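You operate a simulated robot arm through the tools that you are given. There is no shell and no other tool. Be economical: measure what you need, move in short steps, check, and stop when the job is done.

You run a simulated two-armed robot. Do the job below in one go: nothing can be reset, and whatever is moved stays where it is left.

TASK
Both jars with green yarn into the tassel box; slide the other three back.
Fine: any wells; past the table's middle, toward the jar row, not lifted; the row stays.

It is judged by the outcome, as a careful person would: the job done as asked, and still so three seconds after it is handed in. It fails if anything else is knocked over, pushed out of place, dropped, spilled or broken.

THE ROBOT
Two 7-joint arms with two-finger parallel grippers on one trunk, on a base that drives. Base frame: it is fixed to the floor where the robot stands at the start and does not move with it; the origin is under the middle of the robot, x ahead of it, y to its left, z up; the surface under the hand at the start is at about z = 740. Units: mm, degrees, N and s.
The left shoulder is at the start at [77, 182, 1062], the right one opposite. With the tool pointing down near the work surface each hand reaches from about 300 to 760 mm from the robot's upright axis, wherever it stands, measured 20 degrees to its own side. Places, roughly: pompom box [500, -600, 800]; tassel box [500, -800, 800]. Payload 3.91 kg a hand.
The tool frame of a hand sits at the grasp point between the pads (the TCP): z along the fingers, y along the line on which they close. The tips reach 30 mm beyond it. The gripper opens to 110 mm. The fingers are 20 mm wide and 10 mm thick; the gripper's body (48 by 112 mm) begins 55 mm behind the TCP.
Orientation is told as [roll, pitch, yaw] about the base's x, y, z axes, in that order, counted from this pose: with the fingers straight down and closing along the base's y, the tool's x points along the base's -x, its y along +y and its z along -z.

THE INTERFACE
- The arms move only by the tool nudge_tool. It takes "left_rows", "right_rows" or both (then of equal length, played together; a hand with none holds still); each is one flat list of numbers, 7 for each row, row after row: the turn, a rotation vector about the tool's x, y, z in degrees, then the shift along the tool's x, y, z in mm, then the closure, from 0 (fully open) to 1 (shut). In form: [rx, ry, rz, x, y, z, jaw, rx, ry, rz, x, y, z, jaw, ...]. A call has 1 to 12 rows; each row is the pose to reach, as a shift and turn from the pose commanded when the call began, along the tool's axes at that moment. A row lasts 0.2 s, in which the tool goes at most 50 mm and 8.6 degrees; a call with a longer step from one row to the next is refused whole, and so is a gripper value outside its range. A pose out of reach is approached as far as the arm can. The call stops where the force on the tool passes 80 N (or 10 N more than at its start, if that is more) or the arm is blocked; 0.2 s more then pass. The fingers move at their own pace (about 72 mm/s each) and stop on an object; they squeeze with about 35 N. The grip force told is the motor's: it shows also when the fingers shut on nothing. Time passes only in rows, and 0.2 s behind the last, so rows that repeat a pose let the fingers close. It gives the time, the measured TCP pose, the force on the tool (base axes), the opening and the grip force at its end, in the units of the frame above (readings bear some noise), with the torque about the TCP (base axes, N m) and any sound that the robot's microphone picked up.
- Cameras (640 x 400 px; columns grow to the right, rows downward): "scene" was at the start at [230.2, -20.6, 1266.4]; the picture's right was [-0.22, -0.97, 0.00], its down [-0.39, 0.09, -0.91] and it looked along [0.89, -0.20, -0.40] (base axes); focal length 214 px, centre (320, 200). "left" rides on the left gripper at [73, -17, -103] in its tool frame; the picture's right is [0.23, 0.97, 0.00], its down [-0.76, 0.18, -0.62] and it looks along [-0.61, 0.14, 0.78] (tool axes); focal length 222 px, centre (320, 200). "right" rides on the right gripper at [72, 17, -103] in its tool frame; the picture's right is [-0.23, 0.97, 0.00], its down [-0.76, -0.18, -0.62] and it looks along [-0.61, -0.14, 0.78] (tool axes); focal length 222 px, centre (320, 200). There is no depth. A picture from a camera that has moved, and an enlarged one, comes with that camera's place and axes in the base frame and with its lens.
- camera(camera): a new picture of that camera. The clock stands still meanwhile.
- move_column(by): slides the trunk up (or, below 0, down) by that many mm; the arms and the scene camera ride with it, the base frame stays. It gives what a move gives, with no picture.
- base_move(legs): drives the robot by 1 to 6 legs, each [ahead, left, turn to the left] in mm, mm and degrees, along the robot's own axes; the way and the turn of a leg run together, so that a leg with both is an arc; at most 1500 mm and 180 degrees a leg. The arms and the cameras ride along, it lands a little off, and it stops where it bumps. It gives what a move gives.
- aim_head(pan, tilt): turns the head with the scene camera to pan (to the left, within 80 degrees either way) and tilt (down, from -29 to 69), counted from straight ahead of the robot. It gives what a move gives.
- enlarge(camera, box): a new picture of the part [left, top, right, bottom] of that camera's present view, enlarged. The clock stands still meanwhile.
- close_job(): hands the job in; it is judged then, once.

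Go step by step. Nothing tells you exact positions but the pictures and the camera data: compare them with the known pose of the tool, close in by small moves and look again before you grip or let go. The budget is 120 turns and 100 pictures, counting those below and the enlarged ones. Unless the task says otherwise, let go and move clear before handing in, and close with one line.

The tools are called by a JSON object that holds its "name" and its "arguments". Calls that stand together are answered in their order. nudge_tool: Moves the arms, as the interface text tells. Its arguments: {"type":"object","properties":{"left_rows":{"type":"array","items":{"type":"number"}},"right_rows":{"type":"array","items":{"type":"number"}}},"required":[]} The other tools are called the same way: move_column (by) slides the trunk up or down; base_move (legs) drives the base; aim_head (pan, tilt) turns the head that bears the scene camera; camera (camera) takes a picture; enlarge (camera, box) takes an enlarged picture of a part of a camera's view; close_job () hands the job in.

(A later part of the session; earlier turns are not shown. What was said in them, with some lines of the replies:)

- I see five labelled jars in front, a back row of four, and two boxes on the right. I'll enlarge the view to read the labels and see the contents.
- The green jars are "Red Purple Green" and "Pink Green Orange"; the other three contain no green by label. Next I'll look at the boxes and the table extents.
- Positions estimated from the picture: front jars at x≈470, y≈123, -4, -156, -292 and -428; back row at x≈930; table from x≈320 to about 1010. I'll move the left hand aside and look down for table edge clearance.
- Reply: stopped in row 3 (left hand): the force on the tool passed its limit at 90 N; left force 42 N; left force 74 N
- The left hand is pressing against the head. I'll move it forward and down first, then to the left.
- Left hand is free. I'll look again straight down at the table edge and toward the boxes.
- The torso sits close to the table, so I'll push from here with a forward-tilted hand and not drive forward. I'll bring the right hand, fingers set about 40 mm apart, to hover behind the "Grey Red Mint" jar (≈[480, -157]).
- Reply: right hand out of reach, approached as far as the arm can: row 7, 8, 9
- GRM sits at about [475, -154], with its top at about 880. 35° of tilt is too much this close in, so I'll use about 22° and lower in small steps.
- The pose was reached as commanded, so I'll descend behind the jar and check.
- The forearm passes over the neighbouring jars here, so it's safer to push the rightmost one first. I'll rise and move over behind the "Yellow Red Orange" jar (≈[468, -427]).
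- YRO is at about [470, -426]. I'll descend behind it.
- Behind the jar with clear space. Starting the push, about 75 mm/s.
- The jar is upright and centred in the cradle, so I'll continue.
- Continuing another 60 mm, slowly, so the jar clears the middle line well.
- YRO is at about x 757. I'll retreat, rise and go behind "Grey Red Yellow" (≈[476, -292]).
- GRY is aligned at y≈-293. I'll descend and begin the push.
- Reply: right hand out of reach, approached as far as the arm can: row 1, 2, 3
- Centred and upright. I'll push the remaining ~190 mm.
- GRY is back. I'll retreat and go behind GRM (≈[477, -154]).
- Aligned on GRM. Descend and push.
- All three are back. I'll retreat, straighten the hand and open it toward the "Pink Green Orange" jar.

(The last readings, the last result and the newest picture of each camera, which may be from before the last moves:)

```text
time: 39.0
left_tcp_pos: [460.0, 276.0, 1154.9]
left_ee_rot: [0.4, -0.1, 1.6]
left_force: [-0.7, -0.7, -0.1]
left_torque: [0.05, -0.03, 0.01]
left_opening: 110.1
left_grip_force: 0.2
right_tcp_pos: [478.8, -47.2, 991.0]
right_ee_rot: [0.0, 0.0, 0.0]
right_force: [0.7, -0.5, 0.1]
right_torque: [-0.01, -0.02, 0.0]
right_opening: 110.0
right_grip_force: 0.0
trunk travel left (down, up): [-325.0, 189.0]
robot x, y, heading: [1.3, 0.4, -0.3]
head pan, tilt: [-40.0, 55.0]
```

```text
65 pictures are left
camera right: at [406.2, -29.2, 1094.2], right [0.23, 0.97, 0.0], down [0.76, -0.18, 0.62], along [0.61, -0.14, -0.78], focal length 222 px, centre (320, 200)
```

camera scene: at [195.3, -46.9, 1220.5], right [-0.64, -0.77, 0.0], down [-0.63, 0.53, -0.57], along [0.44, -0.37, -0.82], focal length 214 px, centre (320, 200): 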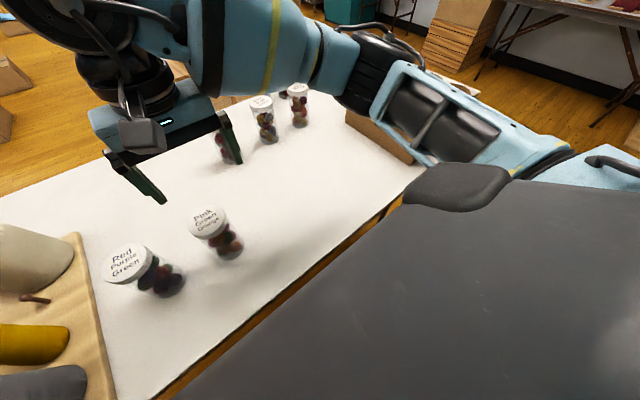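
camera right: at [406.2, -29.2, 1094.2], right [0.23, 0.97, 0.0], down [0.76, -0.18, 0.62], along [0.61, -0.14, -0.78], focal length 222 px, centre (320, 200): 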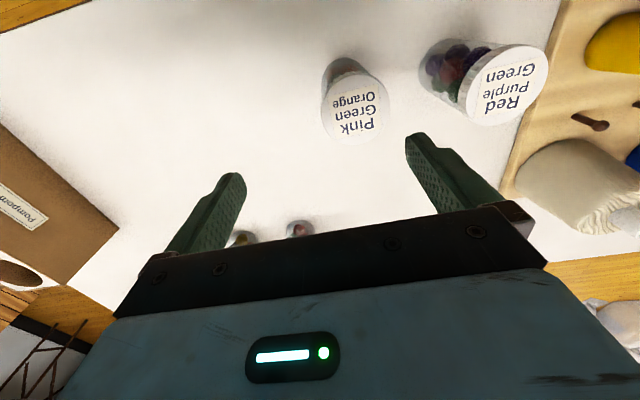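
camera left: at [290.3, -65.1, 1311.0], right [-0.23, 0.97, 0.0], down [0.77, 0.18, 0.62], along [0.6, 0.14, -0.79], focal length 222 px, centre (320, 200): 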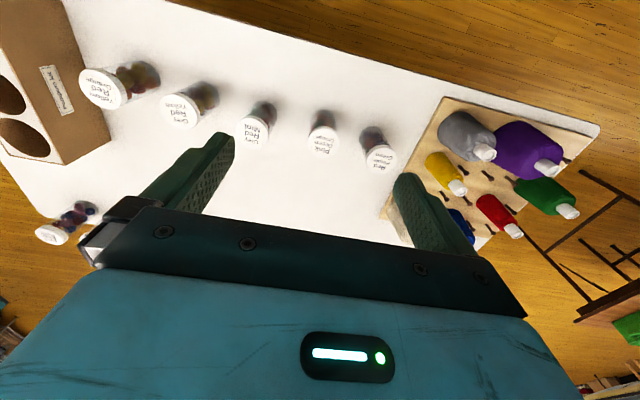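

PGO's lid is centred near [473, -11]. I'll lower to just around lid height and check.

{"name": "nudge_tool", "arguments": {"right_rows": [0, 0, 0, 3, 18, 25, 0, 0, 0, 0, 6, 36, 50, 0, 0, 0, 0, 6, 36, 81, 0, 0, 0, 0, 6, 36, 81, 0]}}

{"name": "camera", "arguments": {"camera": "right"}}

{"name": "aim_head", "arguments": {"pan": -5, "tilt": 60}}

{"name": "camera", "arguments": {"camera": "scene"}}

```text
time: 40.0
left_tcp_pos: [458.5, 276.9, 1155.4]
left_ee_rot: [0.4, -0.1, 1.7]
left_force: [-0.2, 0.3, -0.5]
left_torque: [0.0, 0.0, 0.0]
left_opening: 110.0
left_grip_force: 0.0
right_tcp_pos: [471.4, -10.0, 909.8]
right_ee_rot: [0.1, 0.1, 0.0]
right_force: [-0.6, 0.7, 0.8]
right_torque: [0.01, -0.02, -0.01]
right_opening: 110.0
right_grip_force: 0.0
trunk travel left (down, up): [-325.0, 189.0]
robot x, y, heading: [1.9, 1.4, 0.2]
head pan, tilt: [-40.0, 55.0]
```

```text
64 pictures are left
camera right: at [398.6, 7.0, 1012.7], right [0.23, 0.97, 0.0], down [0.76, -0.18, 0.62], along [0.61, -0.14, -0.78], focal length 222 px, centre (320, 200)
```

right: 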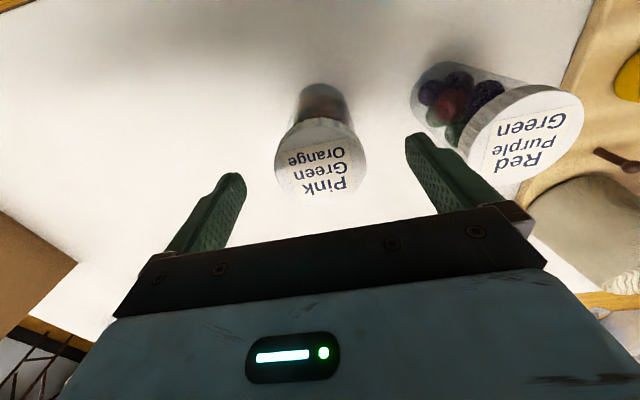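

```text
time: 41.0
left_tcp_pos: [459.9, 275.6, 1155.4]
left_ee_rot: [0.5, -0.1, 1.7]
left_force: [-0.2, -0.3, 0.1]
left_torque: [0.0, -0.05, -0.01]
left_opening: 110.2
left_grip_force: 0.1
right_tcp_pos: [472.3, -11.6, 909.1]
right_ee_rot: [0.0, 0.0, 0.0]
right_force: [-0.2, 1.0, -0.1]
right_torque: [0.02, -0.02, -0.02]
right_opening: 109.9
right_grip_force: 0.0
trunk travel left (down, up): [-325.0, 189.0]
robot x, y, heading: [-2.2, -0.3, -0.0]
head pan, tilt: [-5.0, 60.0]
```

```text
63 pictures are left
camera scene: at [206.5, -5.8, 1214.5], right [-0.09, -1.0, 0.0], down [-0.86, 0.08, -0.5], along [0.5, -0.04, -0.87], focal length 214 px, centre (320, 200)
```

scene: 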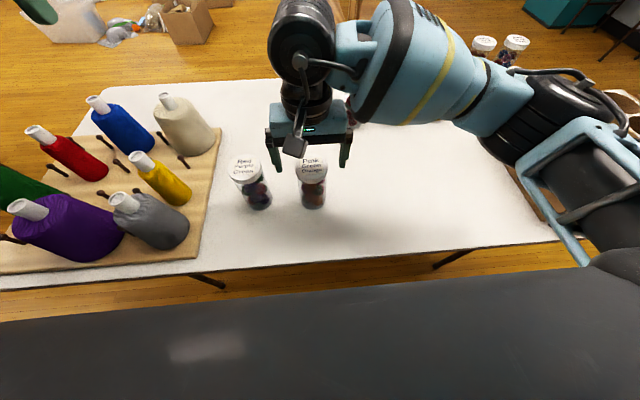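

Triangulating the lid gives PGO at [478, -10], with its top at z≈863. I'll lower so the tips cover the lid, then close.

{"name": "nudge_tool", "arguments": {"right_rows": [0, 0, 0, -6, 0, 20, 0, 0, 0, 0, -6, 0, 39, 0, 0, 0, 0, -6, 0, 39, 0, 0, 0, 0, -6, 0, 39, 0.3, 0, 0, 0, -6, 0, 39, 0.6, 0, 0, 0, -6, 0, 39, 0.6]}}

{"name": "camera", "arguments": {"camera": "right"}}

```text
time: 42.5
left_tcp_pos: [460.0, 275.5, 1153.9]
left_ee_rot: [0.4, -0.1, 1.7]
left_force: [-0.6, -0.1, -0.1]
left_torque: [-0.03, 0.01, 0.01]
left_opening: 110.1
left_grip_force: 0.1
right_tcp_pos: [476.9, -10.1, 869.1]
right_ee_rot: [0.0, 0.0, 0.0]
right_force: [-0.2, 0.8, -0.2]
right_torque: [0.0, 0.0, 0.0]
right_opening: 65.2
right_grip_force: 35.2
trunk travel left (down, up): [-325.0, 189.0]
robot x, y, heading: [2.1, 4.8, -0.1]
head pan, tilt: [-5.0, 60.0]
```

```text
62 pictures are left
camera right: at [403.7, 7.9, 972.8], right [0.23, 0.97, 0.0], down [0.76, -0.18, 0.62], along [0.61, -0.14, -0.78], focal length 222 px, centre (320, 200)
```

right: 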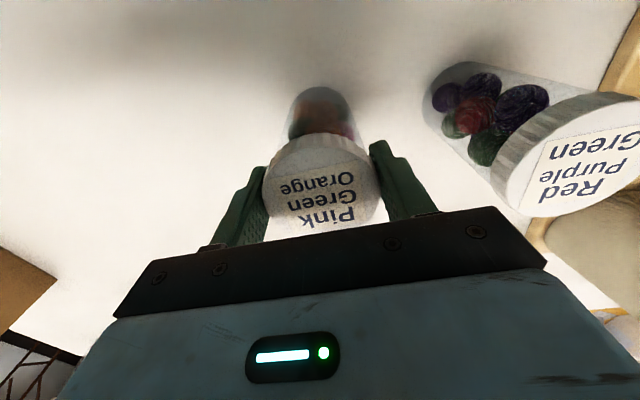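

Gripped (65 mm, 35 N). Lifting, then driving right along the table toward the tassel box.

{"name": "nudge_tool", "arguments": {"right_rows": [0, 0, 0, 0, 0, -15, 0.6, 0, 0, 0, 0, 0, -45, 0.6, 0, 0, 0, 0, 0, -90, 0.6, 0, 0, 0, 0, 0, -135, 0.6, 0, 0, 0, 0, 0, -180, 0.6, 0, 0, 0, 0, -40, -200, 0.6, 0, 0, 0, 0, -85, -200, 0.6, 0, 0, 0, 0, -130, -200, 0.6, 0, 0, 0, 0, -170, -200, 0.6]}}

{"name": "camera", "arguments": {"camera": "right"}}

{"name": "base_move", "arguments": {"legs": [[-50, 0, 0], [0, -300, 0], [0, -250, 0]]}}

{"name": "aim_head", "arguments": {"pan": -25, "tilt": 50}}

{"name": "camera", "arguments": {"camera": "scene"}}

{"name": "camera", "arguments": {"camera": "right"}}

```text
time: 44.5
left_tcp_pos: [458.9, 275.7, 1155.5]
left_ee_rot: [0.6, -0.1, 1.8]
left_force: [-0.1, -0.5, 0.0]
left_torque: [0.0, -0.05, 0.0]
left_opening: 110.1
left_grip_force: 0.0
right_tcp_pos: [474.5, -181.8, 1070.2]
right_ee_rot: [0.0, -0.1, 0.1]
right_force: [0.5, -0.5, -0.7]
right_torque: [-0.02, -0.03, 0.0]
right_opening: 65.1
right_grip_force: 35.3
trunk travel left (down, up): [-325.0, 189.0]
robot x, y, heading: [0.8, 1.7, -0.2]
head pan, tilt: [-5.0, 60.0]
```

```text
61 pictures are left
camera right: at [401.7, -164.5, 1174.5], right [0.23, 0.97, 0.0], down [0.76, -0.18, 0.62], along [0.61, -0.14, -0.78], focal length 222 px, centre (320, 200)
```

right: 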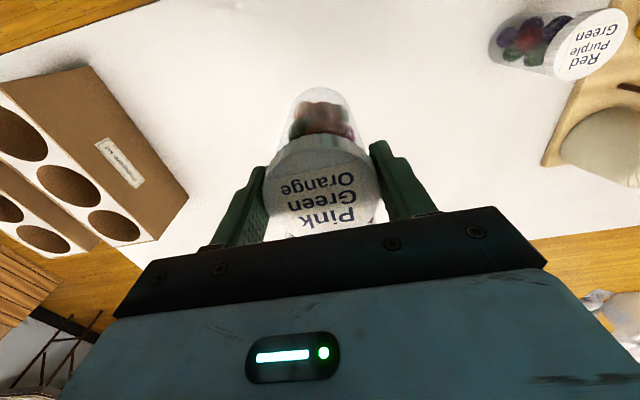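

```text
time: 50.6
left_tcp_pos: [407.7, -279.4, 1155.8]
left_ee_rot: [0.4, 0.0, 1.7]
left_force: [-0.3, -0.2, 0.5]
left_torque: [0.01, -0.01, -0.01]
left_opening: 110.1
left_grip_force: 0.0
right_tcp_pos: [423.4, -738.1, 1071.1]
right_ee_rot: [0.0, 0.0, 0.0]
right_force: [-0.2, 0.1, -1.7]
right_torque: [-0.01, -0.02, -0.04]
right_opening: 65.0
right_grip_force: 34.9
trunk travel left (down, up): [-325.0, 189.0]
robot x, y, heading: [-50.2, -554.7, -0.0]
head pan, tilt: [-5.0, 60.0]
```

```text
time: 51.5
left_tcp_pos: [407.6, -279.5, 1154.8]
left_ee_rot: [0.4, -0.1, 1.7]
left_force: [0.0, -0.3, 0.2]
left_torque: [-0.01, 0.01, -0.03]
left_opening: 109.9
left_grip_force: 0.1
right_tcp_pos: [424.1, -736.0, 1070.1]
right_ee_rot: [0.0, 0.1, 0.1]
right_force: [-0.3, 0.2, -0.7]
right_torque: [0.01, 0.0, 0.01]
right_opening: 65.0
right_grip_force: 34.7
trunk travel left (down, up): [-325.0, 189.0]
robot x, y, heading: [-55.5, -556.6, 0.2]
head pan, tilt: [-25.0, 50.0]
```

```text
60 pictures are left
camera scene: at [158.4, -588.1, 1227.0], right [-0.42, -0.91, 0.0], down [-0.69, 0.32, -0.64], along [0.58, -0.27, -0.77], focal length 214 px, centre (320, 200)
```

scene: 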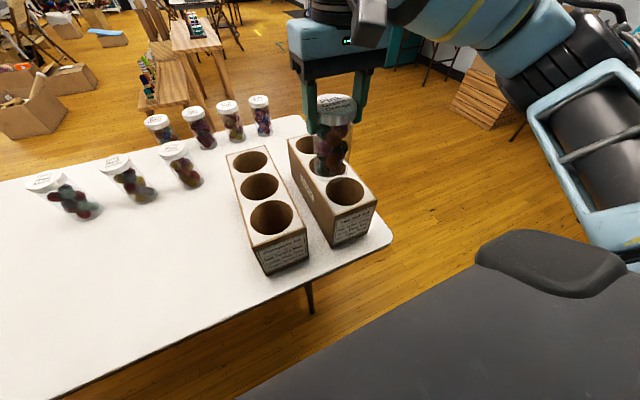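

```text
59 pictures are left
camera right: at [350.6, -718.7, 1174.6], right [0.23, 0.97, 0.0], down [0.76, -0.18, 0.62], along [0.61, -0.14, -0.78], focal length 222 px, centre (320, 200)
```

right: 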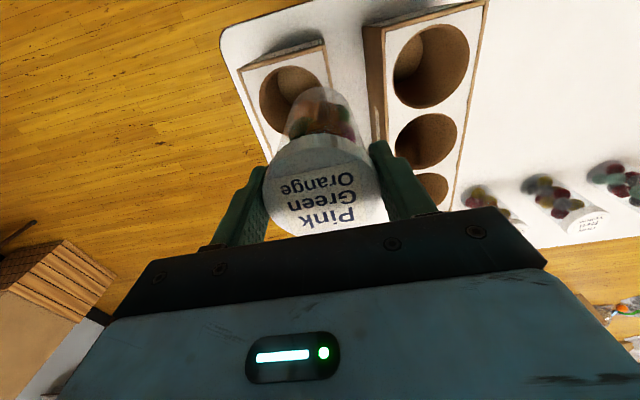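

The right-hand box should be the tassel box. I'll enlarge to confirm its label and judge the well depth.

{"name": "enlarge", "arguments": {"camera": "scene", "box": [220, 130, 400, 280]}}

{"name": "enlarge", "arguments": {"camera": "right", "box": [210, 0, 490, 180]}}

```text
2.67 times, centred on (310, 205) of scene
camera zoom: at [158.4, -588.1, 1227.0], right [-0.42, -0.91, 0.0], down [-0.69, 0.32, -0.64], along [0.58, -0.27, -0.77], focal length 572 px, centre (347, 187)
```

zoom: 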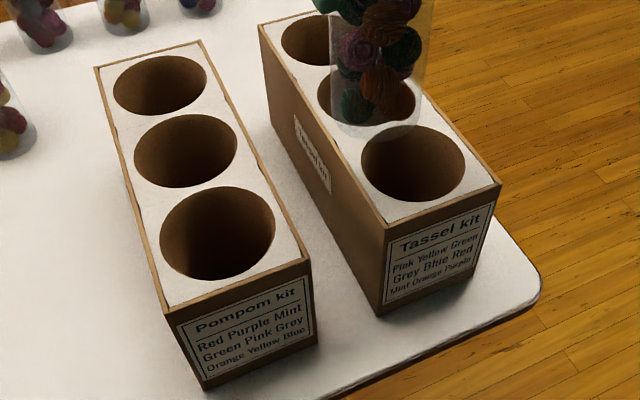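

```text
2.22 times, centred on (350, 90) of right
camera zoom: at [350.6, -718.7, 1174.6], right [0.23, 0.97, 0.0], down [0.76, -0.18, 0.62], along [0.61, -0.14, -0.78], focal length 494 px, centre (253, 444)
```

zoom: 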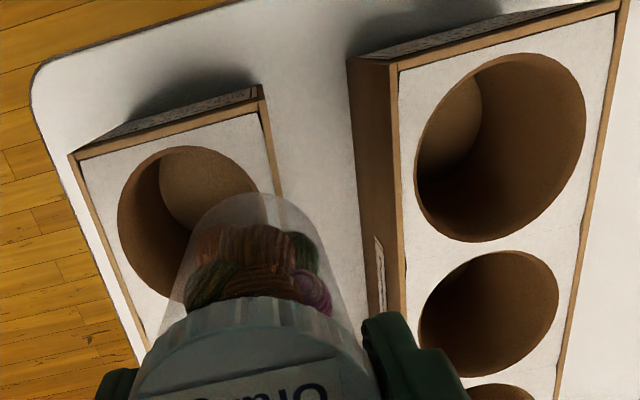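

The tassel kit box is confirmed: top z≈878, well centre ≈[421, -771], wells about 85 mm wide and nearly as deep as the jar. The fingers can't enter the wells, so I'll set the jar down on free table and regrip just the top of its lid to keep the release drop small.

{"name": "nudge_tool", "arguments": {"right_rows": [0, 0, 0, -2, 45, 0, 0.6, 0, 0, 0, -4, 90, 0, 0.6, 0, 0, 0, -6, 135, 0, 0.6, 0, 0, 0, -8, 180, 0, 0.6, 0, 0, 0, -10, 225, 0, 0.6, 0, 0, 0, -12, 262, 0, 0.6, 0, 0, 0, -12, 264, 48, 0.6, 0, 0, 0, -12, 264, 96, 0.6, 0, 0, 0, -12, 264, 144, 0.6, 0, 0, 0, -12, 264, 180, 0.6, 0, 0, 0, -12, 264, 192, 0.6, 0, 0, 0, -12, 264, 192, 0.6]}}

{"name": "camera", "arguments": {"camera": "right"}}

```text
time: 54.1
left_tcp_pos: [407.5, -278.4, 1155.4]
left_ee_rot: [0.4, -0.1, 1.8]
left_force: [-0.2, -0.3, 0.5]
left_torque: [0.03, 0.0, -0.06]
left_opening: 109.8
left_grip_force: 0.0
right_tcp_pos: [434.9, -472.3, 878.2]
right_ee_rot: [0.0, 0.0, 0.0]
right_force: [-0.3, -0.3, -0.2]
right_torque: [0.02, -0.01, 0.04]
right_opening: 65.0
right_grip_force: 35.0
trunk travel left (down, up): [-325.0, 189.0]
robot x, y, heading: [-51.4, -555.7, 0.2]
head pan, tilt: [-25.0, 50.0]
```

```text
56 pictures are left
camera right: at [362.5, -453.9, 982.3], right [0.23, 0.97, 0.0], down [0.76, -0.18, 0.62], along [0.61, -0.14, -0.78], focal length 222 px, centre (320, 200)
```

right: 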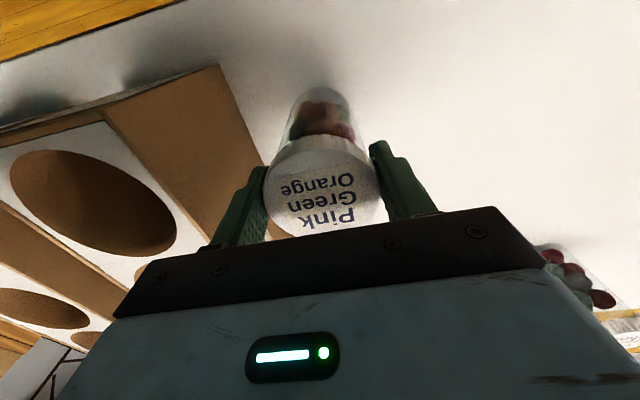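

Near the table; lowering the last 8 mm gently.

{"name": "nudge_tool", "arguments": {"right_rows": [0, 0, 0, 0, 0, 4, 0.6, 0, 0, 0, 0, 0, 7, 0.6, 0, 0, 0, 0, 0, 8.5, 0.6, 0, 0, 0, 0, 0, 8.5, 0.6]}}

```text
time: 55.1
left_tcp_pos: [408.4, -280.0, 1155.0]
left_ee_rot: [0.4, 0.0, 1.7]
left_force: [0.2, 0.0, -0.5]
left_torque: [0.03, 0.04, -0.01]
left_opening: 110.1
left_grip_force: 0.0
right_tcp_pos: [434.7, -473.5, 869.9]
right_ee_rot: [0.1, -0.1, 0.0]
right_force: [-0.6, 0.1, -0.9]
right_torque: [-0.01, -0.01, -0.01]
right_opening: 64.9
right_grip_force: 35.5
trunk travel left (down, up): [-325.0, 189.0]
robot x, y, heading: [-53.6, -552.6, -0.2]
head pan, tilt: [-25.0, 50.0]
```

{"name": "nudge_tool", "arguments": {"right_rows": [0, 0, 0, 0, 0, 1.2, 0.6, 0, 0, 0, 0, 0, 1.2, 0.45, 0, 0, 0, 0, 0, 1.2, 0.3, 0, 0, 0, 0, 0, -5, 0.3, 0, 0, 0, 0, 0, -12, 0.3, 0, 0, 0, 0, 0, -12, 0.3, 0, 0, 0, 0, 0, -12, 0.6, 0, 0, 0, 0, 0, -12, 0.6, 0, 0, 0, 0, 0, -12, 0.6]}}

{"name": "camera", "arguments": {"camera": "right"}}

```text
time: 57.1
left_tcp_pos: [407.8, -278.8, 1154.8]
left_ee_rot: [0.3, -0.1, 1.6]
left_force: [-0.1, 0.0, -0.2]
left_torque: [0.02, 0.03, 0.0]
left_opening: 110.0
left_grip_force: 0.0
right_tcp_pos: [434.4, -472.5, 882.1]
right_ee_rot: [0.0, 0.1, 0.0]
right_force: [0.3, -1.5, 1.2]
right_torque: [-0.1, -0.02, 0.0]
right_opening: 64.9
right_grip_force: 34.7
trunk travel left (down, up): [-325.0, 189.0]
robot x, y, heading: [-51.9, -556.5, 0.0]
head pan, tilt: [-25.0, 50.0]
```

```text
55 pictures are left
camera right: at [362.2, -454.5, 986.4], right [0.23, 0.97, 0.0], down [0.76, -0.18, 0.62], along [0.61, -0.14, -0.78], focal length 222 px, centre (320, 200)
```

right: 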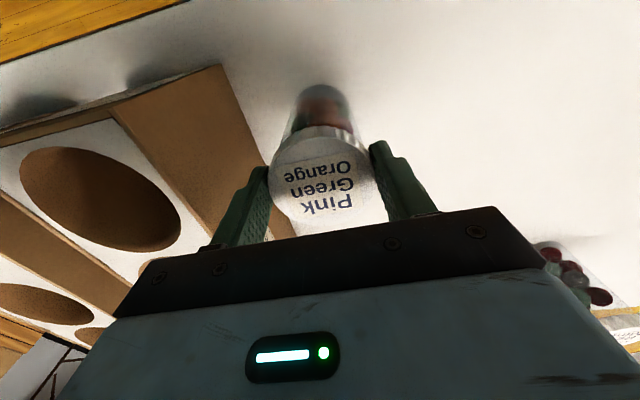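

Regripped with about 11 mm overlap on the lid. Lifting and moving over the near tassel well.

{"name": "nudge_tool", "arguments": {"right_rows": [0, 0, 0, 0, 0, -20, 0.6, 0, 0, 0, 0, 0, -60, 0.6, 0, 0, 0, 0, 0, -105, 0.6, 0, 0, 0, 0, 0, -150, 0.6, 0, 0, 0, 0, 0, -188, 0.6, 0, 0, 0, 2, -45, -188, 0.6, 0, 0, 0, 4, -90, -188, 0.6, 0, 0, 0, 6, -135, -188, 0.6, 0, 0, 0, 8, -180, -188, 0.6, 0, 0, 0, 10, -225, -188, 0.6, 0, 0, 0, 12, -265, -188, 0.6, 0, 0, 0, 13, -299, -188, 0.6]}}

{"name": "camera", "arguments": {"camera": "scene"}}

{"name": "camera", "arguments": {"camera": "right"}}

```text
time: 59.7
left_tcp_pos: [408.6, -277.7, 1155.2]
left_ee_rot: [0.3, -0.2, 1.8]
left_force: [-0.1, -0.6, -0.4]
left_torque: [0.0, 0.02, 0.0]
left_opening: 110.1
left_grip_force: 0.2
right_tcp_pos: [419.9, -772.2, 1070.4]
right_ee_rot: [0.1, 0.0, 0.1]
right_force: [-0.7, -0.4, -1.7]
right_torque: [0.01, -0.01, 0.0]
right_opening: 65.0
right_grip_force: 35.0
trunk travel left (down, up): [-325.0, 189.0]
robot x, y, heading: [-52.1, -552.2, -0.0]
head pan, tilt: [-25.0, 50.0]
```

```text
54 pictures are left
camera scene: at [158.1, -588.9, 1227.0], right [-0.42, -0.91, 0.0], down [-0.69, 0.32, -0.64], along [0.58, -0.27, -0.77], focal length 214 px, centre (320, 200)
```

scene: 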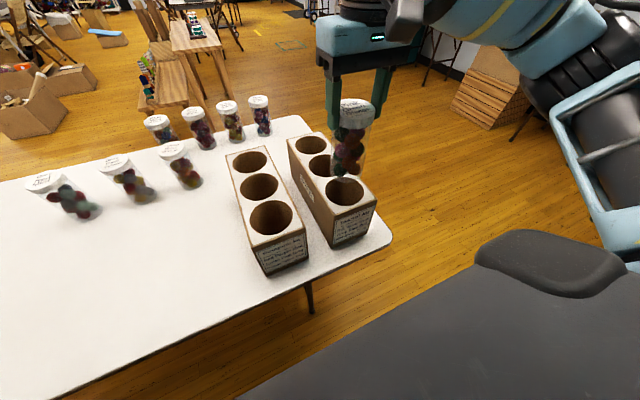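

```text
53 pictures are left
camera right: at [347.8, -754.1, 1174.7], right [0.22, 0.97, 0.0], down [0.76, -0.18, 0.62], along [0.61, -0.14, -0.78], focal length 222 px, centre (320, 200)
```

right: 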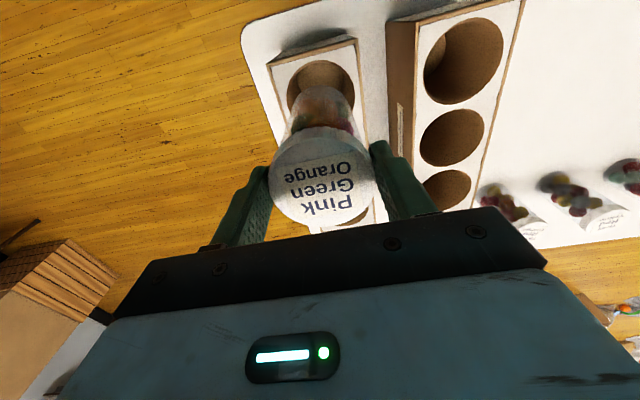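

Alignment with the near tassel well is within a few mm in both views. Lowering partway and checking.

{"name": "nudge_tool", "arguments": {"right_rows": [0, 0, 0, 0, 0, 30, 0.6, 0, 0, 0, 0, 0, 50, 0.6, 0, 0, 0, 0, 0, 70, 0.6, 0, 0, 0, 0, 0, 95, 0.6, 0, 0, 0, 0, 0, 120, 0.6, 0, 0, 0, 0, 0, 135, 0.6, 0, 0, 0, 0, 0, 135, 0.6]}}

{"name": "enlarge", "arguments": {"camera": "scene", "box": [260, 80, 440, 260]}}

{"name": "camera", "arguments": {"camera": "right"}}

```text
time: 61.3
left_tcp_pos: [406.9, -277.4, 1155.3]
left_ee_rot: [0.4, 0.0, 1.6]
left_force: [0.7, 0.1, 0.6]
left_torque: [0.03, -0.02, -0.02]
left_opening: 110.0
left_grip_force: 0.0
right_tcp_pos: [422.1, -771.6, 936.3]
right_ee_rot: [-0.1, 0.1, 0.0]
right_force: [-0.5, 0.2, -1.1]
right_torque: [0.02, 0.02, 0.0]
right_opening: 64.9
right_grip_force: 35.2
trunk travel left (down, up): [-325.0, 189.0]
robot x, y, heading: [-53.1, -558.6, 0.1]
head pan, tilt: [-25.0, 50.0]
```

```text
2.22 times, centred on (350, 170) of scene
camera zoom: at [158.3, -588.2, 1227.0], right [-0.42, -0.91, 0.0], down [-0.69, 0.32, -0.64], along [0.58, -0.27, -0.77], focal length 477 px, centre (253, 267)
```

zoom: 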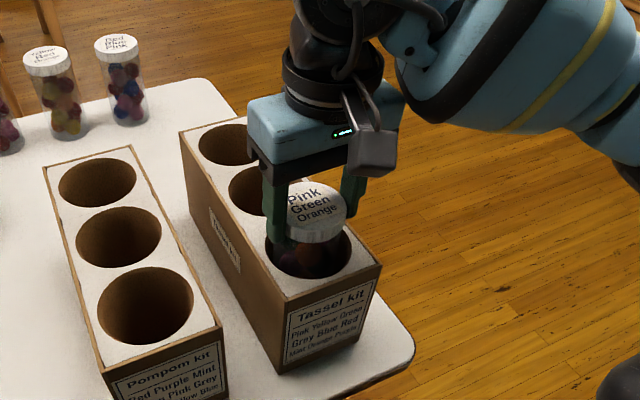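

```text
51 pictures are left
camera right: at [349.9, -754.4, 1039.5], right [0.23, 0.97, 0.0], down [0.76, -0.18, 0.62], along [0.61, -0.14, -0.78], focal length 222 px, centre (320, 200)
```

right: 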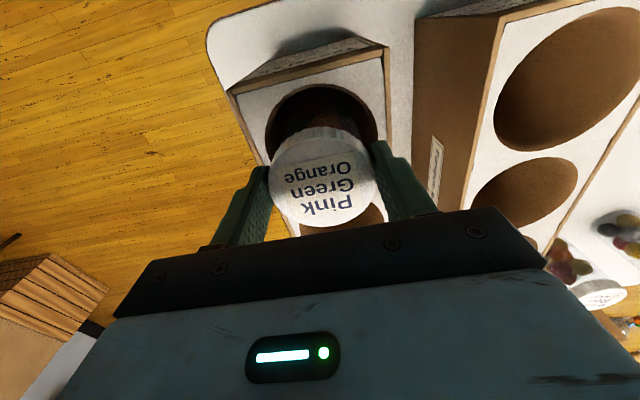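

The jar is inside the well, clear all round. Lowering to just above the rim.

{"name": "nudge_tool", "arguments": {"right_rows": [0, 0, 0, 2, 0, 8, 0.6, 0, 0, 0, 2, 0, 15, 0.6, 0, 0, 0, 2, 0, 20, 0.6, 0, 0, 0, 2, 0, 23, 0.6, 0, 0, 0, 2, 0, 23, 0.6]}}

{"name": "enlarge", "arguments": {"camera": "scene", "box": [290, 120, 410, 240]}}

```text
time: 62.5
left_tcp_pos: [407.5, -278.4, 1154.8]
left_ee_rot: [0.3, -0.1, 1.7]
left_force: [0.4, -0.2, 0.1]
left_torque: [-0.02, 0.01, 0.01]
left_opening: 110.2
left_grip_force: 0.1
right_tcp_pos: [422.2, -772.0, 912.8]
right_ee_rot: [-0.1, 0.0, 0.0]
right_force: [-0.1, -0.4, -0.4]
right_torque: [0.0, 0.0, -0.04]
right_opening: 64.9
right_grip_force: 34.6
trunk travel left (down, up): [-325.0, 189.0]
robot x, y, heading: [-51.1, -555.3, 0.2]
head pan, tilt: [-25.0, 50.0]
```

```text
3.33 times, centred on (350, 180) of scene
camera zoom: at [158.3, -588.2, 1227.0], right [-0.42, -0.91, 0.0], down [-0.69, 0.32, -0.64], along [0.58, -0.27, -0.77], focal length 715 px, centre (220, 267)
```

zoom: 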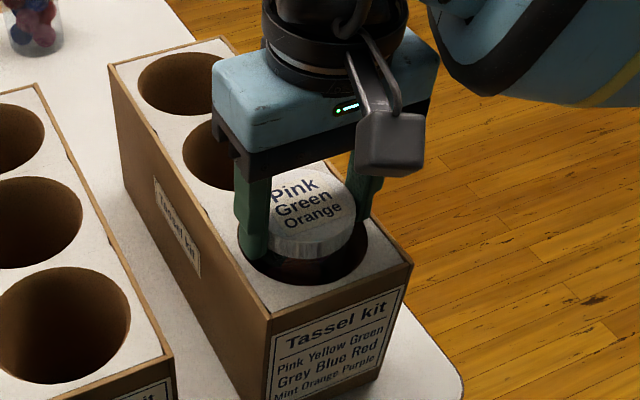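

Tips look right at the rim. I'll creep down a few mm more, watching the force.

{"name": "nudge_tool", "arguments": {"right_rows": [0, 0, 0, 0, 0, 1.5, 0.6, 0, 0, 0, 0, 0, 3, 0.6, 0, 0, 0, 0, 0, 3, 0.6]}}

```text
time: 63.3
left_tcp_pos: [407.1, -278.4, 1155.2]
left_ee_rot: [0.4, -0.1, 1.7]
left_force: [0.0, -0.2, -0.6]
left_torque: [-0.02, -0.02, -0.05]
left_opening: 110.0
left_grip_force: 0.1
right_tcp_pos: [420.6, -771.5, 910.7]
right_ee_rot: [0.0, -0.4, 0.1]
right_force: [4.0, -2.9, 19.4]
right_torque: [-0.78, 0.04, 0.23]
right_opening: 65.0
right_grip_force: 35.5
trunk travel left (down, up): [-325.0, 189.0]
robot x, y, heading: [-53.2, -557.8, 0.1]
head pan, tilt: [-25.0, 50.0]
```

The outer fingertip touches the rim (19 N), so this is the lowest point. I'll back off 1.5 mm and release.

{"name": "nudge_tool", "arguments": {"right_rows": [0, 0, 0, 0, 0, -1.5, 0.6, 0, 0, 0, 0, 0, -1.5, 0.2, 0, 0, 0, 0, 0, -1.5, 0.1, 0, 0, 0, 0, 0, -1.5, 0.1, 0, 0, 0, 0, 0, -30, 0.1, 0, 0, 0, 0, 0, -75, 0.1, 0, 0, 0, 0, 0, -120, 0.1]}}

{"name": "enlarge", "arguments": {"camera": "scene", "box": [220, 110, 400, 260]}}

{"name": "camera", "arguments": {"camera": "right"}}

```text
time: 64.9
left_tcp_pos: [407.1, -278.8, 1154.4]
left_ee_rot: [0.4, -0.2, 1.7]
left_force: [-0.1, -0.2, -0.1]
left_torque: [-0.02, -0.04, -0.01]
left_opening: 110.0
left_grip_force: 0.1
right_tcp_pos: [417.8, -770.2, 1030.8]
right_ee_rot: [-0.1, 0.0, 0.0]
right_force: [0.4, -0.3, -0.6]
right_torque: [0.01, -0.03, -0.02]
right_opening: 99.2
right_grip_force: 0.1
trunk travel left (down, up): [-325.0, 189.0]
robot x, y, heading: [-50.8, -557.3, 0.1]
head pan, tilt: [-25.0, 50.0]
```

```text
2.67 times, centred on (310, 185) of scene
camera zoom: at [157.8, -587.7, 1227.1], right [-0.42, -0.91, 0.0], down [-0.69, 0.32, -0.64], along [0.58, -0.27, -0.77], focal length 572 px, centre (347, 240)
```

zoom: 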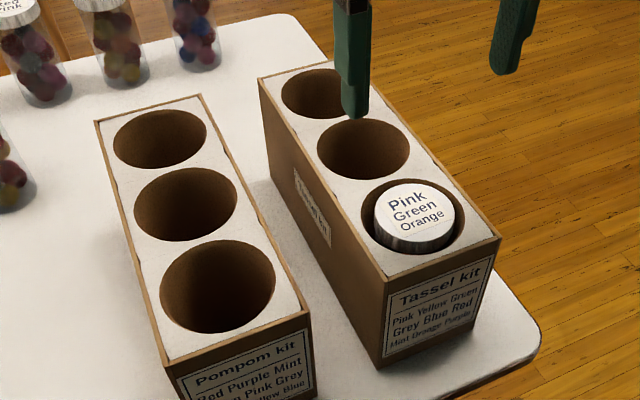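

```text
48 pictures are left
camera right: at [346.2, -752.7, 1135.8], right [0.23, 0.97, 0.0], down [0.76, -0.18, 0.62], along [0.61, -0.14, -0.78], focal length 222 px, centre (320, 200)
```

right: 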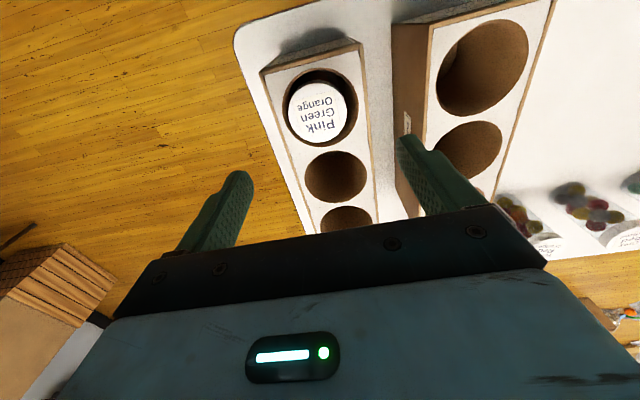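

PGO stands neatly in the near tassel well. I'll raise the hand and drive back for the "Red Purple Green" jar.

{"name": "nudge_tool", "arguments": {"right_rows": [0, 0, 0, 0, 20, -40, 0, 0, 0, 0, 0, 50, -60, 0]}}

{"name": "base_move", "arguments": {"legs": [[0, 350, 0], [0, 330, 0]]}}

{"name": "aim_head", "arguments": {"pan": -15, "tilt": 55}}

{"name": "camera", "arguments": {"camera": "scene"}}

{"name": "camera", "arguments": {"camera": "right"}}

```text
time: 65.5
left_tcp_pos: [408.4, -278.6, 1155.2]
left_ee_rot: [0.4, 0.0, 1.7]
left_force: [0.2, -0.3, -0.3]
left_torque: [0.04, 0.01, 0.02]
left_opening: 110.2
left_grip_force: 0.1
right_tcp_pos: [419.7, -723.0, 1090.9]
right_ee_rot: [0.1, 0.1, -0.1]
right_force: [0.6, -0.6, -0.4]
right_torque: [0.01, 0.04, -0.01]
right_opening: 110.0
right_grip_force: 0.0
trunk travel left (down, up): [-325.0, 189.0]
robot x, y, heading: [-49.8, -556.7, -0.1]
head pan, tilt: [-25.0, 50.0]
```

```text
time: 72.2
left_tcp_pos: [404.8, 405.5, 1154.8]
left_ee_rot: [0.4, 0.0, 1.9]
left_force: [-0.5, 0.3, 0.0]
left_torque: [0.0, -0.01, -0.04]
left_opening: 110.0
left_grip_force: 0.0
right_tcp_pos: [418.1, -37.4, 1091.1]
right_ee_rot: [0.0, 0.0, 0.2]
right_force: [1.3, -0.5, 0.4]
right_torque: [-0.06, 0.01, 0.0]
right_opening: 110.2
right_grip_force: 0.0
trunk travel left (down, up): [-325.0, 189.0]
robot x, y, heading: [-54.2, 124.6, 0.0]
head pan, tilt: [-25.0, 50.0]
```

```text
time: 72.9
left_tcp_pos: [404.8, 406.3, 1154.7]
left_ee_rot: [0.5, -0.1, 1.9]
left_force: [0.6, -0.1, 0.0]
left_torque: [0.01, -0.04, -0.04]
left_opening: 109.9
left_grip_force: 0.0
right_tcp_pos: [418.5, -38.5, 1091.1]
right_ee_rot: [0.0, 0.0, 0.2]
right_force: [0.4, 0.1, -0.6]
right_torque: [0.03, 0.03, 0.01]
right_opening: 110.0
right_grip_force: 0.0
trunk travel left (down, up): [-325.0, 189.0]
robot x, y, heading: [-53.6, 130.1, -0.2]
head pan, tilt: [-15.0, 55.0]
```

```text
47 pictures are left
camera scene: at [155.7, 108.9, 1220.5], right [-0.26, -0.97, 0.0], down [-0.79, 0.21, -0.57], along [0.55, -0.15, -0.82], focal length 214 px, centre (320, 200)
```

scene: 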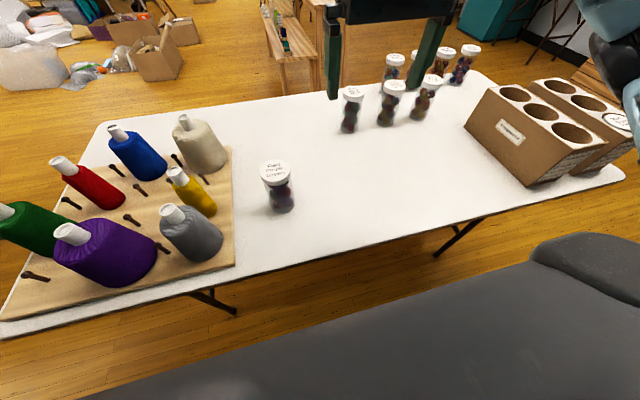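

```text
46 pictures are left
camera right: at [345.8, -20.6, 1195.2], right [0.22, 0.97, 0.0], down [0.76, -0.17, 0.62], along [0.61, -0.14, -0.78], focal length 222 px, centre (320, 200)
```

right: 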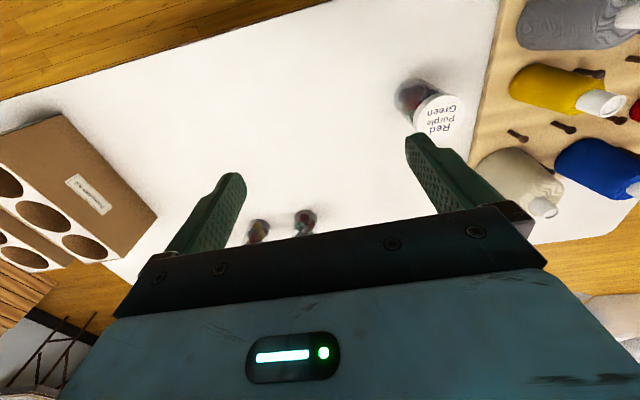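

Middle ≈ x 665 and the slid jars are at about 741–757, well past it. Now approaching RPG's lid near [492, 124].

{"name": "nudge_tool", "arguments": {"right_rows": [0, 0, 0, -14, 32, 28, 0, 0, 0, 0, -28, 64, 56, 0, 0, 0, 0, -42, 96, 84, 0, 0, 0, 0, -56, 128, 112, 0, 0, 0, 0, -72, 161, 141, 0, 0, 0, 0, -72, 161, 141, 0]}}

{"name": "camera", "arguments": {"camera": "right"}}

```text
time: 74.3
left_tcp_pos: [404.2, 405.2, 1155.6]
left_ee_rot: [0.4, -0.1, 1.9]
left_force: [0.0, 0.2, 0.5]
left_torque: [0.05, -0.02, 0.0]
left_opening: 110.1
left_grip_force: 0.2
right_tcp_pos: [487.9, 120.9, 950.8]
right_ee_rot: [0.0, 0.0, 0.2]
right_force: [0.5, -1.0, -0.1]
right_torque: [0.01, -0.02, 0.02]
right_opening: 110.3
right_grip_force: 0.0
trunk travel left (down, up): [-325.0, 189.0]
robot x, y, heading: [-57.1, 124.8, 0.1]
head pan, tilt: [-15.0, 55.0]
```

```text
45 pictures are left
camera right: at [415.7, 138.6, 1054.6], right [0.22, 0.97, 0.0], down [0.76, -0.17, 0.62], along [0.61, -0.14, -0.78], focal length 222 px, centre (320, 200)
```

right: 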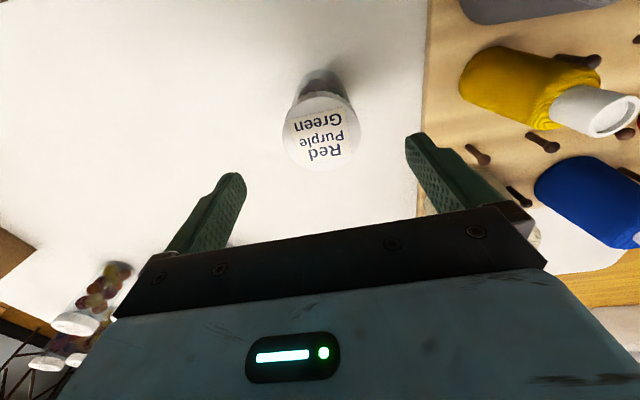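

RPG's lid is at [490, 123]. Lowering to TCP z 882 and gripping the lid top.

{"name": "nudge_tool", "arguments": {"right_rows": [0, 0, 0, -2, 2, 30, 0, 0, 0, 0, -2, 2, 55, 0, 0, 0, 0, -2, 2, 69, 0, 0, 0, 0, -2, 2, 69, 0, 0, 0, 0, -2, 2, 69, 0.3, 0, 0, 0, -2, 2, 69, 0.6, 0, 0, 0, -2, 2, 69, 0.6]}}

{"name": "camera", "arguments": {"camera": "right"}}

```text
time: 75.9
left_tcp_pos: [404.1, 405.6, 1156.5]
left_ee_rot: [0.4, -0.1, 1.9]
left_force: [-0.2, 0.8, -0.3]
left_torque: [0.0, -0.03, 0.0]
left_opening: 109.9
left_grip_force: 0.0
right_tcp_pos: [490.1, 124.3, 881.5]
right_ee_rot: [0.0, 0.0, 0.2]
right_force: [-0.5, 0.0, 0.2]
right_torque: [0.0, -0.02, 0.02]
right_opening: 65.0
right_grip_force: 35.1
trunk travel left (down, up): [-325.0, 189.0]
robot x, y, heading: [-50.5, 126.3, 0.2]
head pan, tilt: [-15.0, 55.0]
```

```text
44 pictures are left
camera right: at [417.7, 142.1, 986.0], right [0.22, 0.97, 0.0], down [0.76, -0.17, 0.62], along [0.61, -0.14, -0.78], focal length 222 px, centre (320, 200)
```

right: 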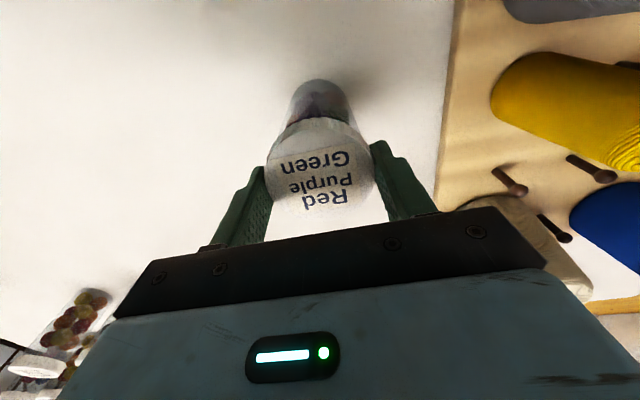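

Held securely. Lift, tuck to the side, and drive back to the boxes.

{"name": "nudge_tool", "arguments": {"right_rows": [0, 0, 0, 0, 0, -20, 0.6, 0, 0, 0, 0, 0, -60, 0.6, 0, 0, 0, 0, 0, -105, 0.6, 0, 0, 0, 0, 0, -150, 0.6, 0, 0, 0, 0, 0, -198, 0.6, 0, 0, 0, 0, -45, -200, 0.6, 0, 0, 0, 0, -90, -200, 0.6, 0, 0, 0, 0, -135, -200, 0.6, 0, 0, 0, 0, -170, -200, 0.6]}}

{"name": "base_move", "arguments": {"legs": [[0, -350, 0], [0, -330, 0]]}}

{"name": "aim_head", "arguments": {"pan": -25, "tilt": 50}}

{"name": "camera", "arguments": {"camera": "scene"}}

{"name": "camera", "arguments": {"camera": "right"}}

```text
time: 77.9
left_tcp_pos: [403.8, 405.1, 1154.8]
left_ee_rot: [0.3, -0.2, 1.9]
left_force: [-1.1, -0.1, 0.6]
left_torque: [0.01, -0.02, -0.03]
left_opening: 109.8
left_grip_force: 0.1
right_tcp_pos: [494.2, -45.1, 1082.2]
right_ee_rot: [0.0, 0.0, 0.3]
right_force: [0.6, 0.6, -0.9]
right_torque: [0.04, -0.03, 0.0]
right_opening: 64.9
right_grip_force: 34.9
trunk travel left (down, up): [-325.0, 189.0]
robot x, y, heading: [-52.2, 126.1, 0.1]
head pan, tilt: [-15.0, 55.0]
```

```text
time: 84.6
left_tcp_pos: [406.7, -275.5, 1155.7]
left_ee_rot: [0.5, -0.1, 1.7]
left_force: [-0.4, -0.2, -0.7]
left_torque: [-0.02, 0.01, -0.03]
left_opening: 110.0
left_grip_force: 0.0
right_tcp_pos: [496.6, -726.4, 1081.9]
right_ee_rot: [0.0, 0.0, 0.0]
right_force: [0.6, 1.1, -0.2]
right_torque: [0.0, 0.02, -0.02]
right_opening: 65.0
right_grip_force: 34.4
trunk travel left (down, up): [-325.0, 189.0]
robot x, y, heading: [-52.4, -550.7, -0.1]
head pan, tilt: [-15.0, 55.0]
```

```text
time: 85.3
left_tcp_pos: [407.6, -274.5, 1155.1]
left_ee_rot: [0.4, -0.2, 1.9]
left_force: [0.6, 1.0, -0.4]
left_torque: [0.02, -0.02, 0.01]
left_opening: 110.1
left_grip_force: 0.1
right_tcp_pos: [495.9, -723.9, 1080.2]
right_ee_rot: [0.0, 0.0, 0.0]
right_force: [0.6, -0.4, -0.8]
right_torque: [-0.01, -0.03, 0.02]
right_opening: 64.9
right_grip_force: 34.8
trunk travel left (down, up): [-325.0, 189.0]
robot x, y, heading: [-50.9, -550.3, 0.0]
head pan, tilt: [-25.0, 50.0]
```

```text
43 pictures are left
camera scene: at [158.1, -584.1, 1227.0], right [-0.42, -0.91, 0.0], down [-0.69, 0.32, -0.64], along [0.58, -0.27, -0.77], focal length 214 px, centre (320, 200)
```

scene: 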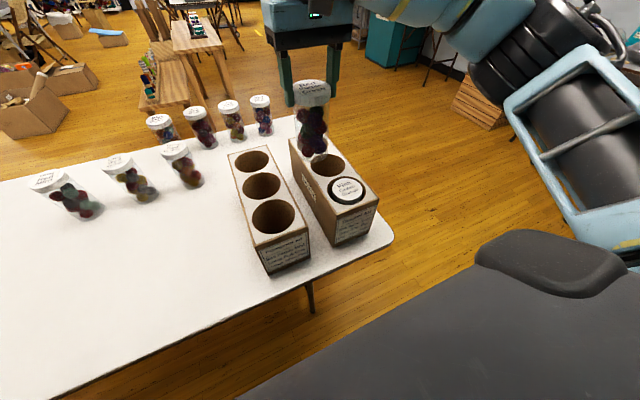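

```text
42 pictures are left
camera right: at [423.8, -707.0, 1185.7], right [0.23, 0.97, 0.0], down [0.76, -0.18, 0.62], along [0.61, -0.14, -0.78], focal length 222 px, centre (320, 200)
```

right: 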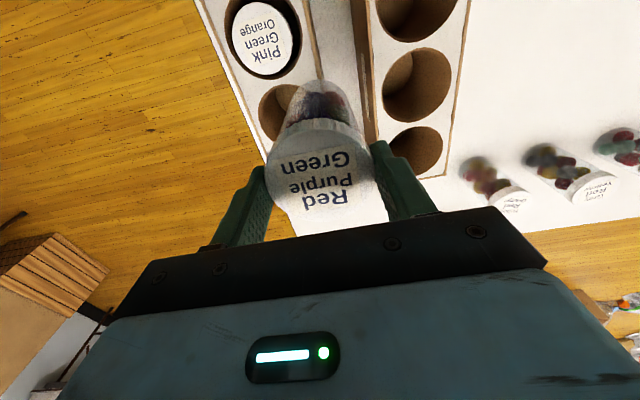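

Move over the middle tassel well (≈[509, -769]) and check alignment.

{"name": "nudge_tool", "arguments": {"right_rows": [0, 0, 0, -7, -23, 0, 0.6, 0, 0, 0, -13, -45, 0, 0.6, 0, 0, 0, -13, -45, 0, 0.6]}}

{"name": "enlarge", "arguments": {"camera": "scene", "box": [260, 80, 440, 260]}}

{"name": "enlarge", "arguments": {"camera": "right", "box": [210, 0, 490, 180]}}

```text
time: 86.2
left_tcp_pos: [407.9, -276.0, 1154.6]
left_ee_rot: [0.4, -0.1, 1.8]
left_force: [-0.3, 0.0, -0.1]
left_torque: [-0.03, -0.04, -0.03]
left_opening: 110.0
left_grip_force: 0.0
right_tcp_pos: [508.7, -769.9, 1081.4]
right_ee_rot: [0.0, 0.1, 0.1]
right_force: [-0.7, 0.6, -0.3]
right_torque: [-0.01, 0.01, 0.01]
right_opening: 64.8
right_grip_force: 34.9
trunk travel left (down, up): [-325.0, 189.0]
robot x, y, heading: [-51.9, -548.7, 0.2]
head pan, tilt: [-25.0, 50.0]
```

```text
2.22 times, centred on (350, 170) of scene
camera zoom: at [158.1, -583.9, 1227.0], right [-0.42, -0.91, 0.0], down [-0.69, 0.32, -0.64], along [0.58, -0.27, -0.77], focal length 477 px, centre (253, 267)
```

zoom: 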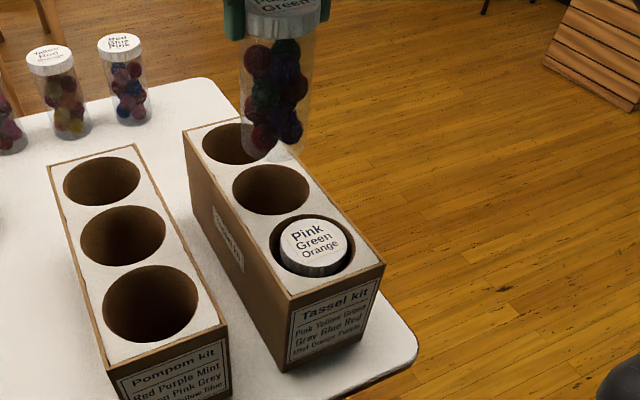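

```text
2.22 times, centred on (350, 90) of right
camera zoom: at [437.3, -752.1, 1185.9], right [0.23, 0.97, 0.0], down [0.76, -0.18, 0.62], along [0.61, -0.14, -0.78], focal length 494 px, centre (253, 444)
```

zoom: 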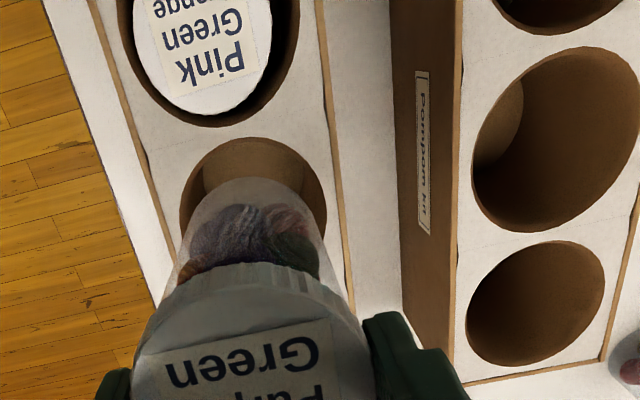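

Shifting +4 mm in x and lowering into the middle well.

{"name": "nudge_tool", "arguments": {"right_rows": [0, 0, 0, -4, 1, 25, 0.6, 0, 0, 0, -4, 1, 50, 0.6, 0, 0, 0, -4, 1, 70, 0.6, 0, 0, 0, -4, 1, 95, 0.6, 0, 0, 0, -4, 1, 120, 0.6, 0, 0, 0, -4, 1, 143, 0.6, 0, 0, 0, -4, 1, 143, 0.6]}}

{"name": "enlarge", "arguments": {"camera": "scene", "box": [260, 80, 440, 260]}}

{"name": "camera", "arguments": {"camera": "right"}}

```text
time: 87.8
left_tcp_pos: [407.9, -274.2, 1155.0]
left_ee_rot: [0.4, -0.1, 1.9]
left_force: [1.0, 0.2, -0.3]
left_torque: [0.0, 0.04, -0.01]
left_opening: 110.1
left_grip_force: 0.1
right_tcp_pos: [514.3, -770.1, 937.3]
right_ee_rot: [0.0, 0.0, 0.2]
right_force: [-0.7, -0.2, -0.7]
right_torque: [0.01, 0.0, -0.01]
right_opening: 64.8
right_grip_force: 34.8
trunk travel left (down, up): [-325.0, 189.0]
robot x, y, heading: [-52.2, -551.8, 0.0]
head pan, tilt: [-25.0, 50.0]
```

```text
2.22 times, centred on (350, 170) of scene
camera zoom: at [158.0, -584.1, 1227.1], right [-0.42, -0.91, 0.0], down [-0.69, 0.32, -0.64], along [0.58, -0.27, -0.77], focal length 477 px, centre (253, 267)
```

zoom: 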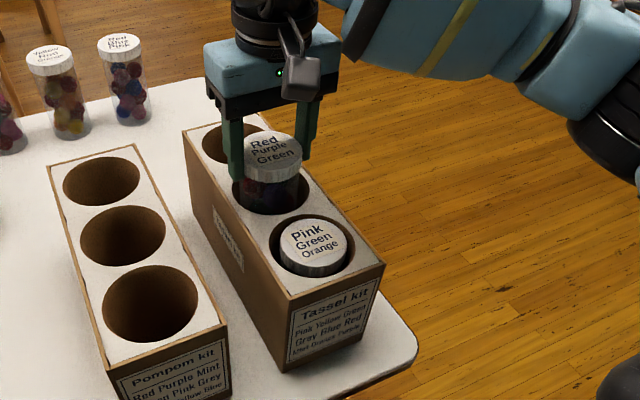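

```text
38 pictures are left
camera right: at [441.8, -751.3, 1042.0], right [0.23, 0.97, 0.0], down [0.76, -0.18, 0.62], along [0.61, -0.14, -0.78], focal length 222 px, centre (320, 200)
```

right: 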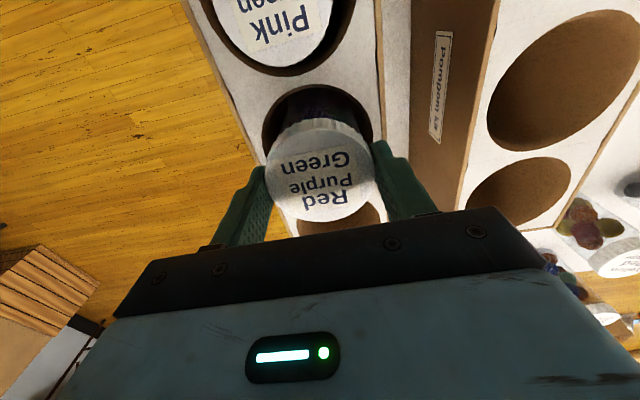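

In the well with clearance. Lower to the release height and let go, then rise.

{"name": "nudge_tool", "arguments": {"right_rows": [0, 0, 0, 0, 0, 8, 0.6, 0, 0, 0, 0, 0, 16, 0.6, 0, 0, 0, 0, 0, 22, 0.6, 0, 0, 0, 0, 0, 25, 0.6, 0, 0, 0, 0, 0, 25, 0.6, 0, 0, 0, 0, 0, 25, 0.2, 0, 0, 0, 0, 0, 25, 0.1, 0, 0, 0, 0, 0, 25, 0.1, 0, 0, 0, 0, 0, 0, 0.1, 0, 0, 0, 0, 0, -45, 0.1, 0, 0, 0, 0, 0, -90, 0.1, 0, 0, 0, 0, 0, -120, 0.1]}}

{"name": "enlarge", "arguments": {"camera": "scene", "box": [220, 80, 440, 260]}}

{"name": "camera", "arguments": {"camera": "right"}}

```text
time: 90.3
left_tcp_pos: [406.0, -275.4, 1155.8]
left_ee_rot: [0.4, 0.0, 1.9]
left_force: [0.6, -0.1, -0.1]
left_torque: [-0.02, -0.01, 0.04]
left_opening: 109.7
left_grip_force: 0.0
right_tcp_pos: [512.0, -768.4, 1059.7]
right_ee_rot: [0.0, 0.1, 0.2]
right_force: [0.0, -0.2, 1.0]
right_torque: [-0.06, 0.02, 0.02]
right_opening: 99.2
right_grip_force: 0.1
trunk travel left (down, up): [-325.0, 189.0]
robot x, y, heading: [-51.6, -552.0, 0.2]
head pan, tilt: [-25.0, 50.0]
```

```text
2.22 times, centred on (330, 170) of scene
camera zoom: at [157.7, -584.0, 1227.1], right [-0.42, -0.91, 0.0], down [-0.69, 0.32, -0.64], along [0.58, -0.27, -0.77], focal length 477 px, centre (298, 267)
```

zoom: 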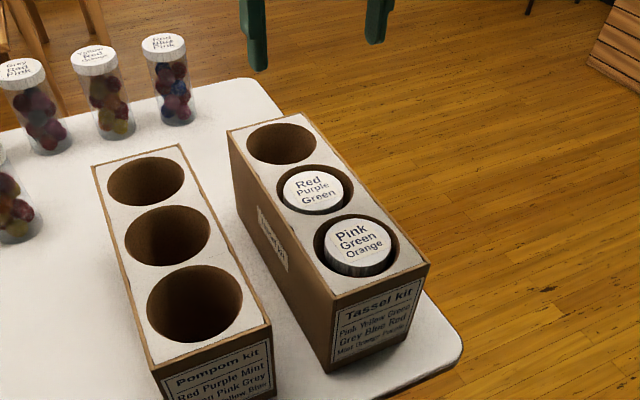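

```text
36 pictures are left
camera right: at [439.9, -751.1, 1163.9], right [0.23, 0.97, 0.0], down [0.76, -0.18, 0.62], along [0.61, -0.14, -0.78], focal length 222 px, centre (320, 200)
```

right: 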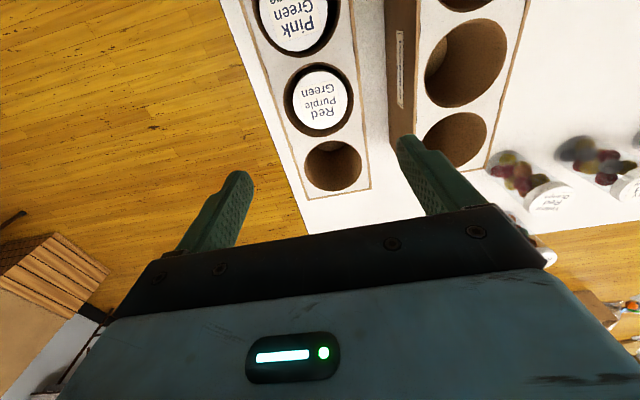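

Both green jars stand in the tassel box. One last look at the slid jars and the back row.

{"name": "aim_head", "arguments": {"pan": 10, "tilt": 40}}

{"name": "camera", "arguments": {"camera": "scene"}}

```text
time: 91.4
left_tcp_pos: [407.1, -275.5, 1155.7]
left_ee_rot: [0.4, -0.1, 1.8]
left_force: [-0.3, 0.3, 0.4]
left_torque: [0.01, -0.01, -0.05]
left_opening: 109.9
left_grip_force: 0.0
right_tcp_pos: [513.1, -770.5, 1058.8]
right_ee_rot: [0.0, 0.0, 0.1]
right_force: [0.5, -0.2, -0.5]
right_torque: [0.0, 0.0, 0.01]
right_opening: 99.1
right_grip_force: 0.0
trunk travel left (down, up): [-325.0, 189.0]
robot x, y, heading: [-46.6, -553.8, 0.4]
head pan, tilt: [10.0, 40.0]
```

```text
35 pictures are left
camera scene: at [171.9, -537.0, 1241.2], right [0.17, -0.98, 0.0], down [-0.63, -0.11, -0.77], along [0.75, 0.13, -0.64], focal length 214 px, centre (320, 200)
```

scene: 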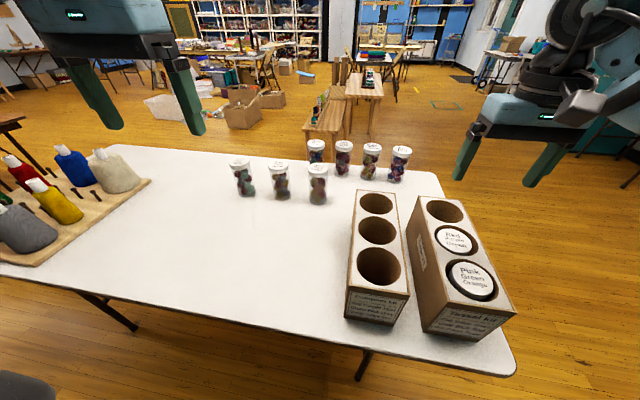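

Everything is upright: the three jars are past the middle, the back row is untouched, and both green jars are in the tassel box with the hands clear. Handing in.

{"name": "close_job", "arguments": {}}

```text
The job is handed in.
```

The job is done and handed in: both green-yarn jars (Red Purple Green and Pink Green Orange) are in the tassel box, and the other three were slid past the table's middle without lifting. The back row was left as it was.
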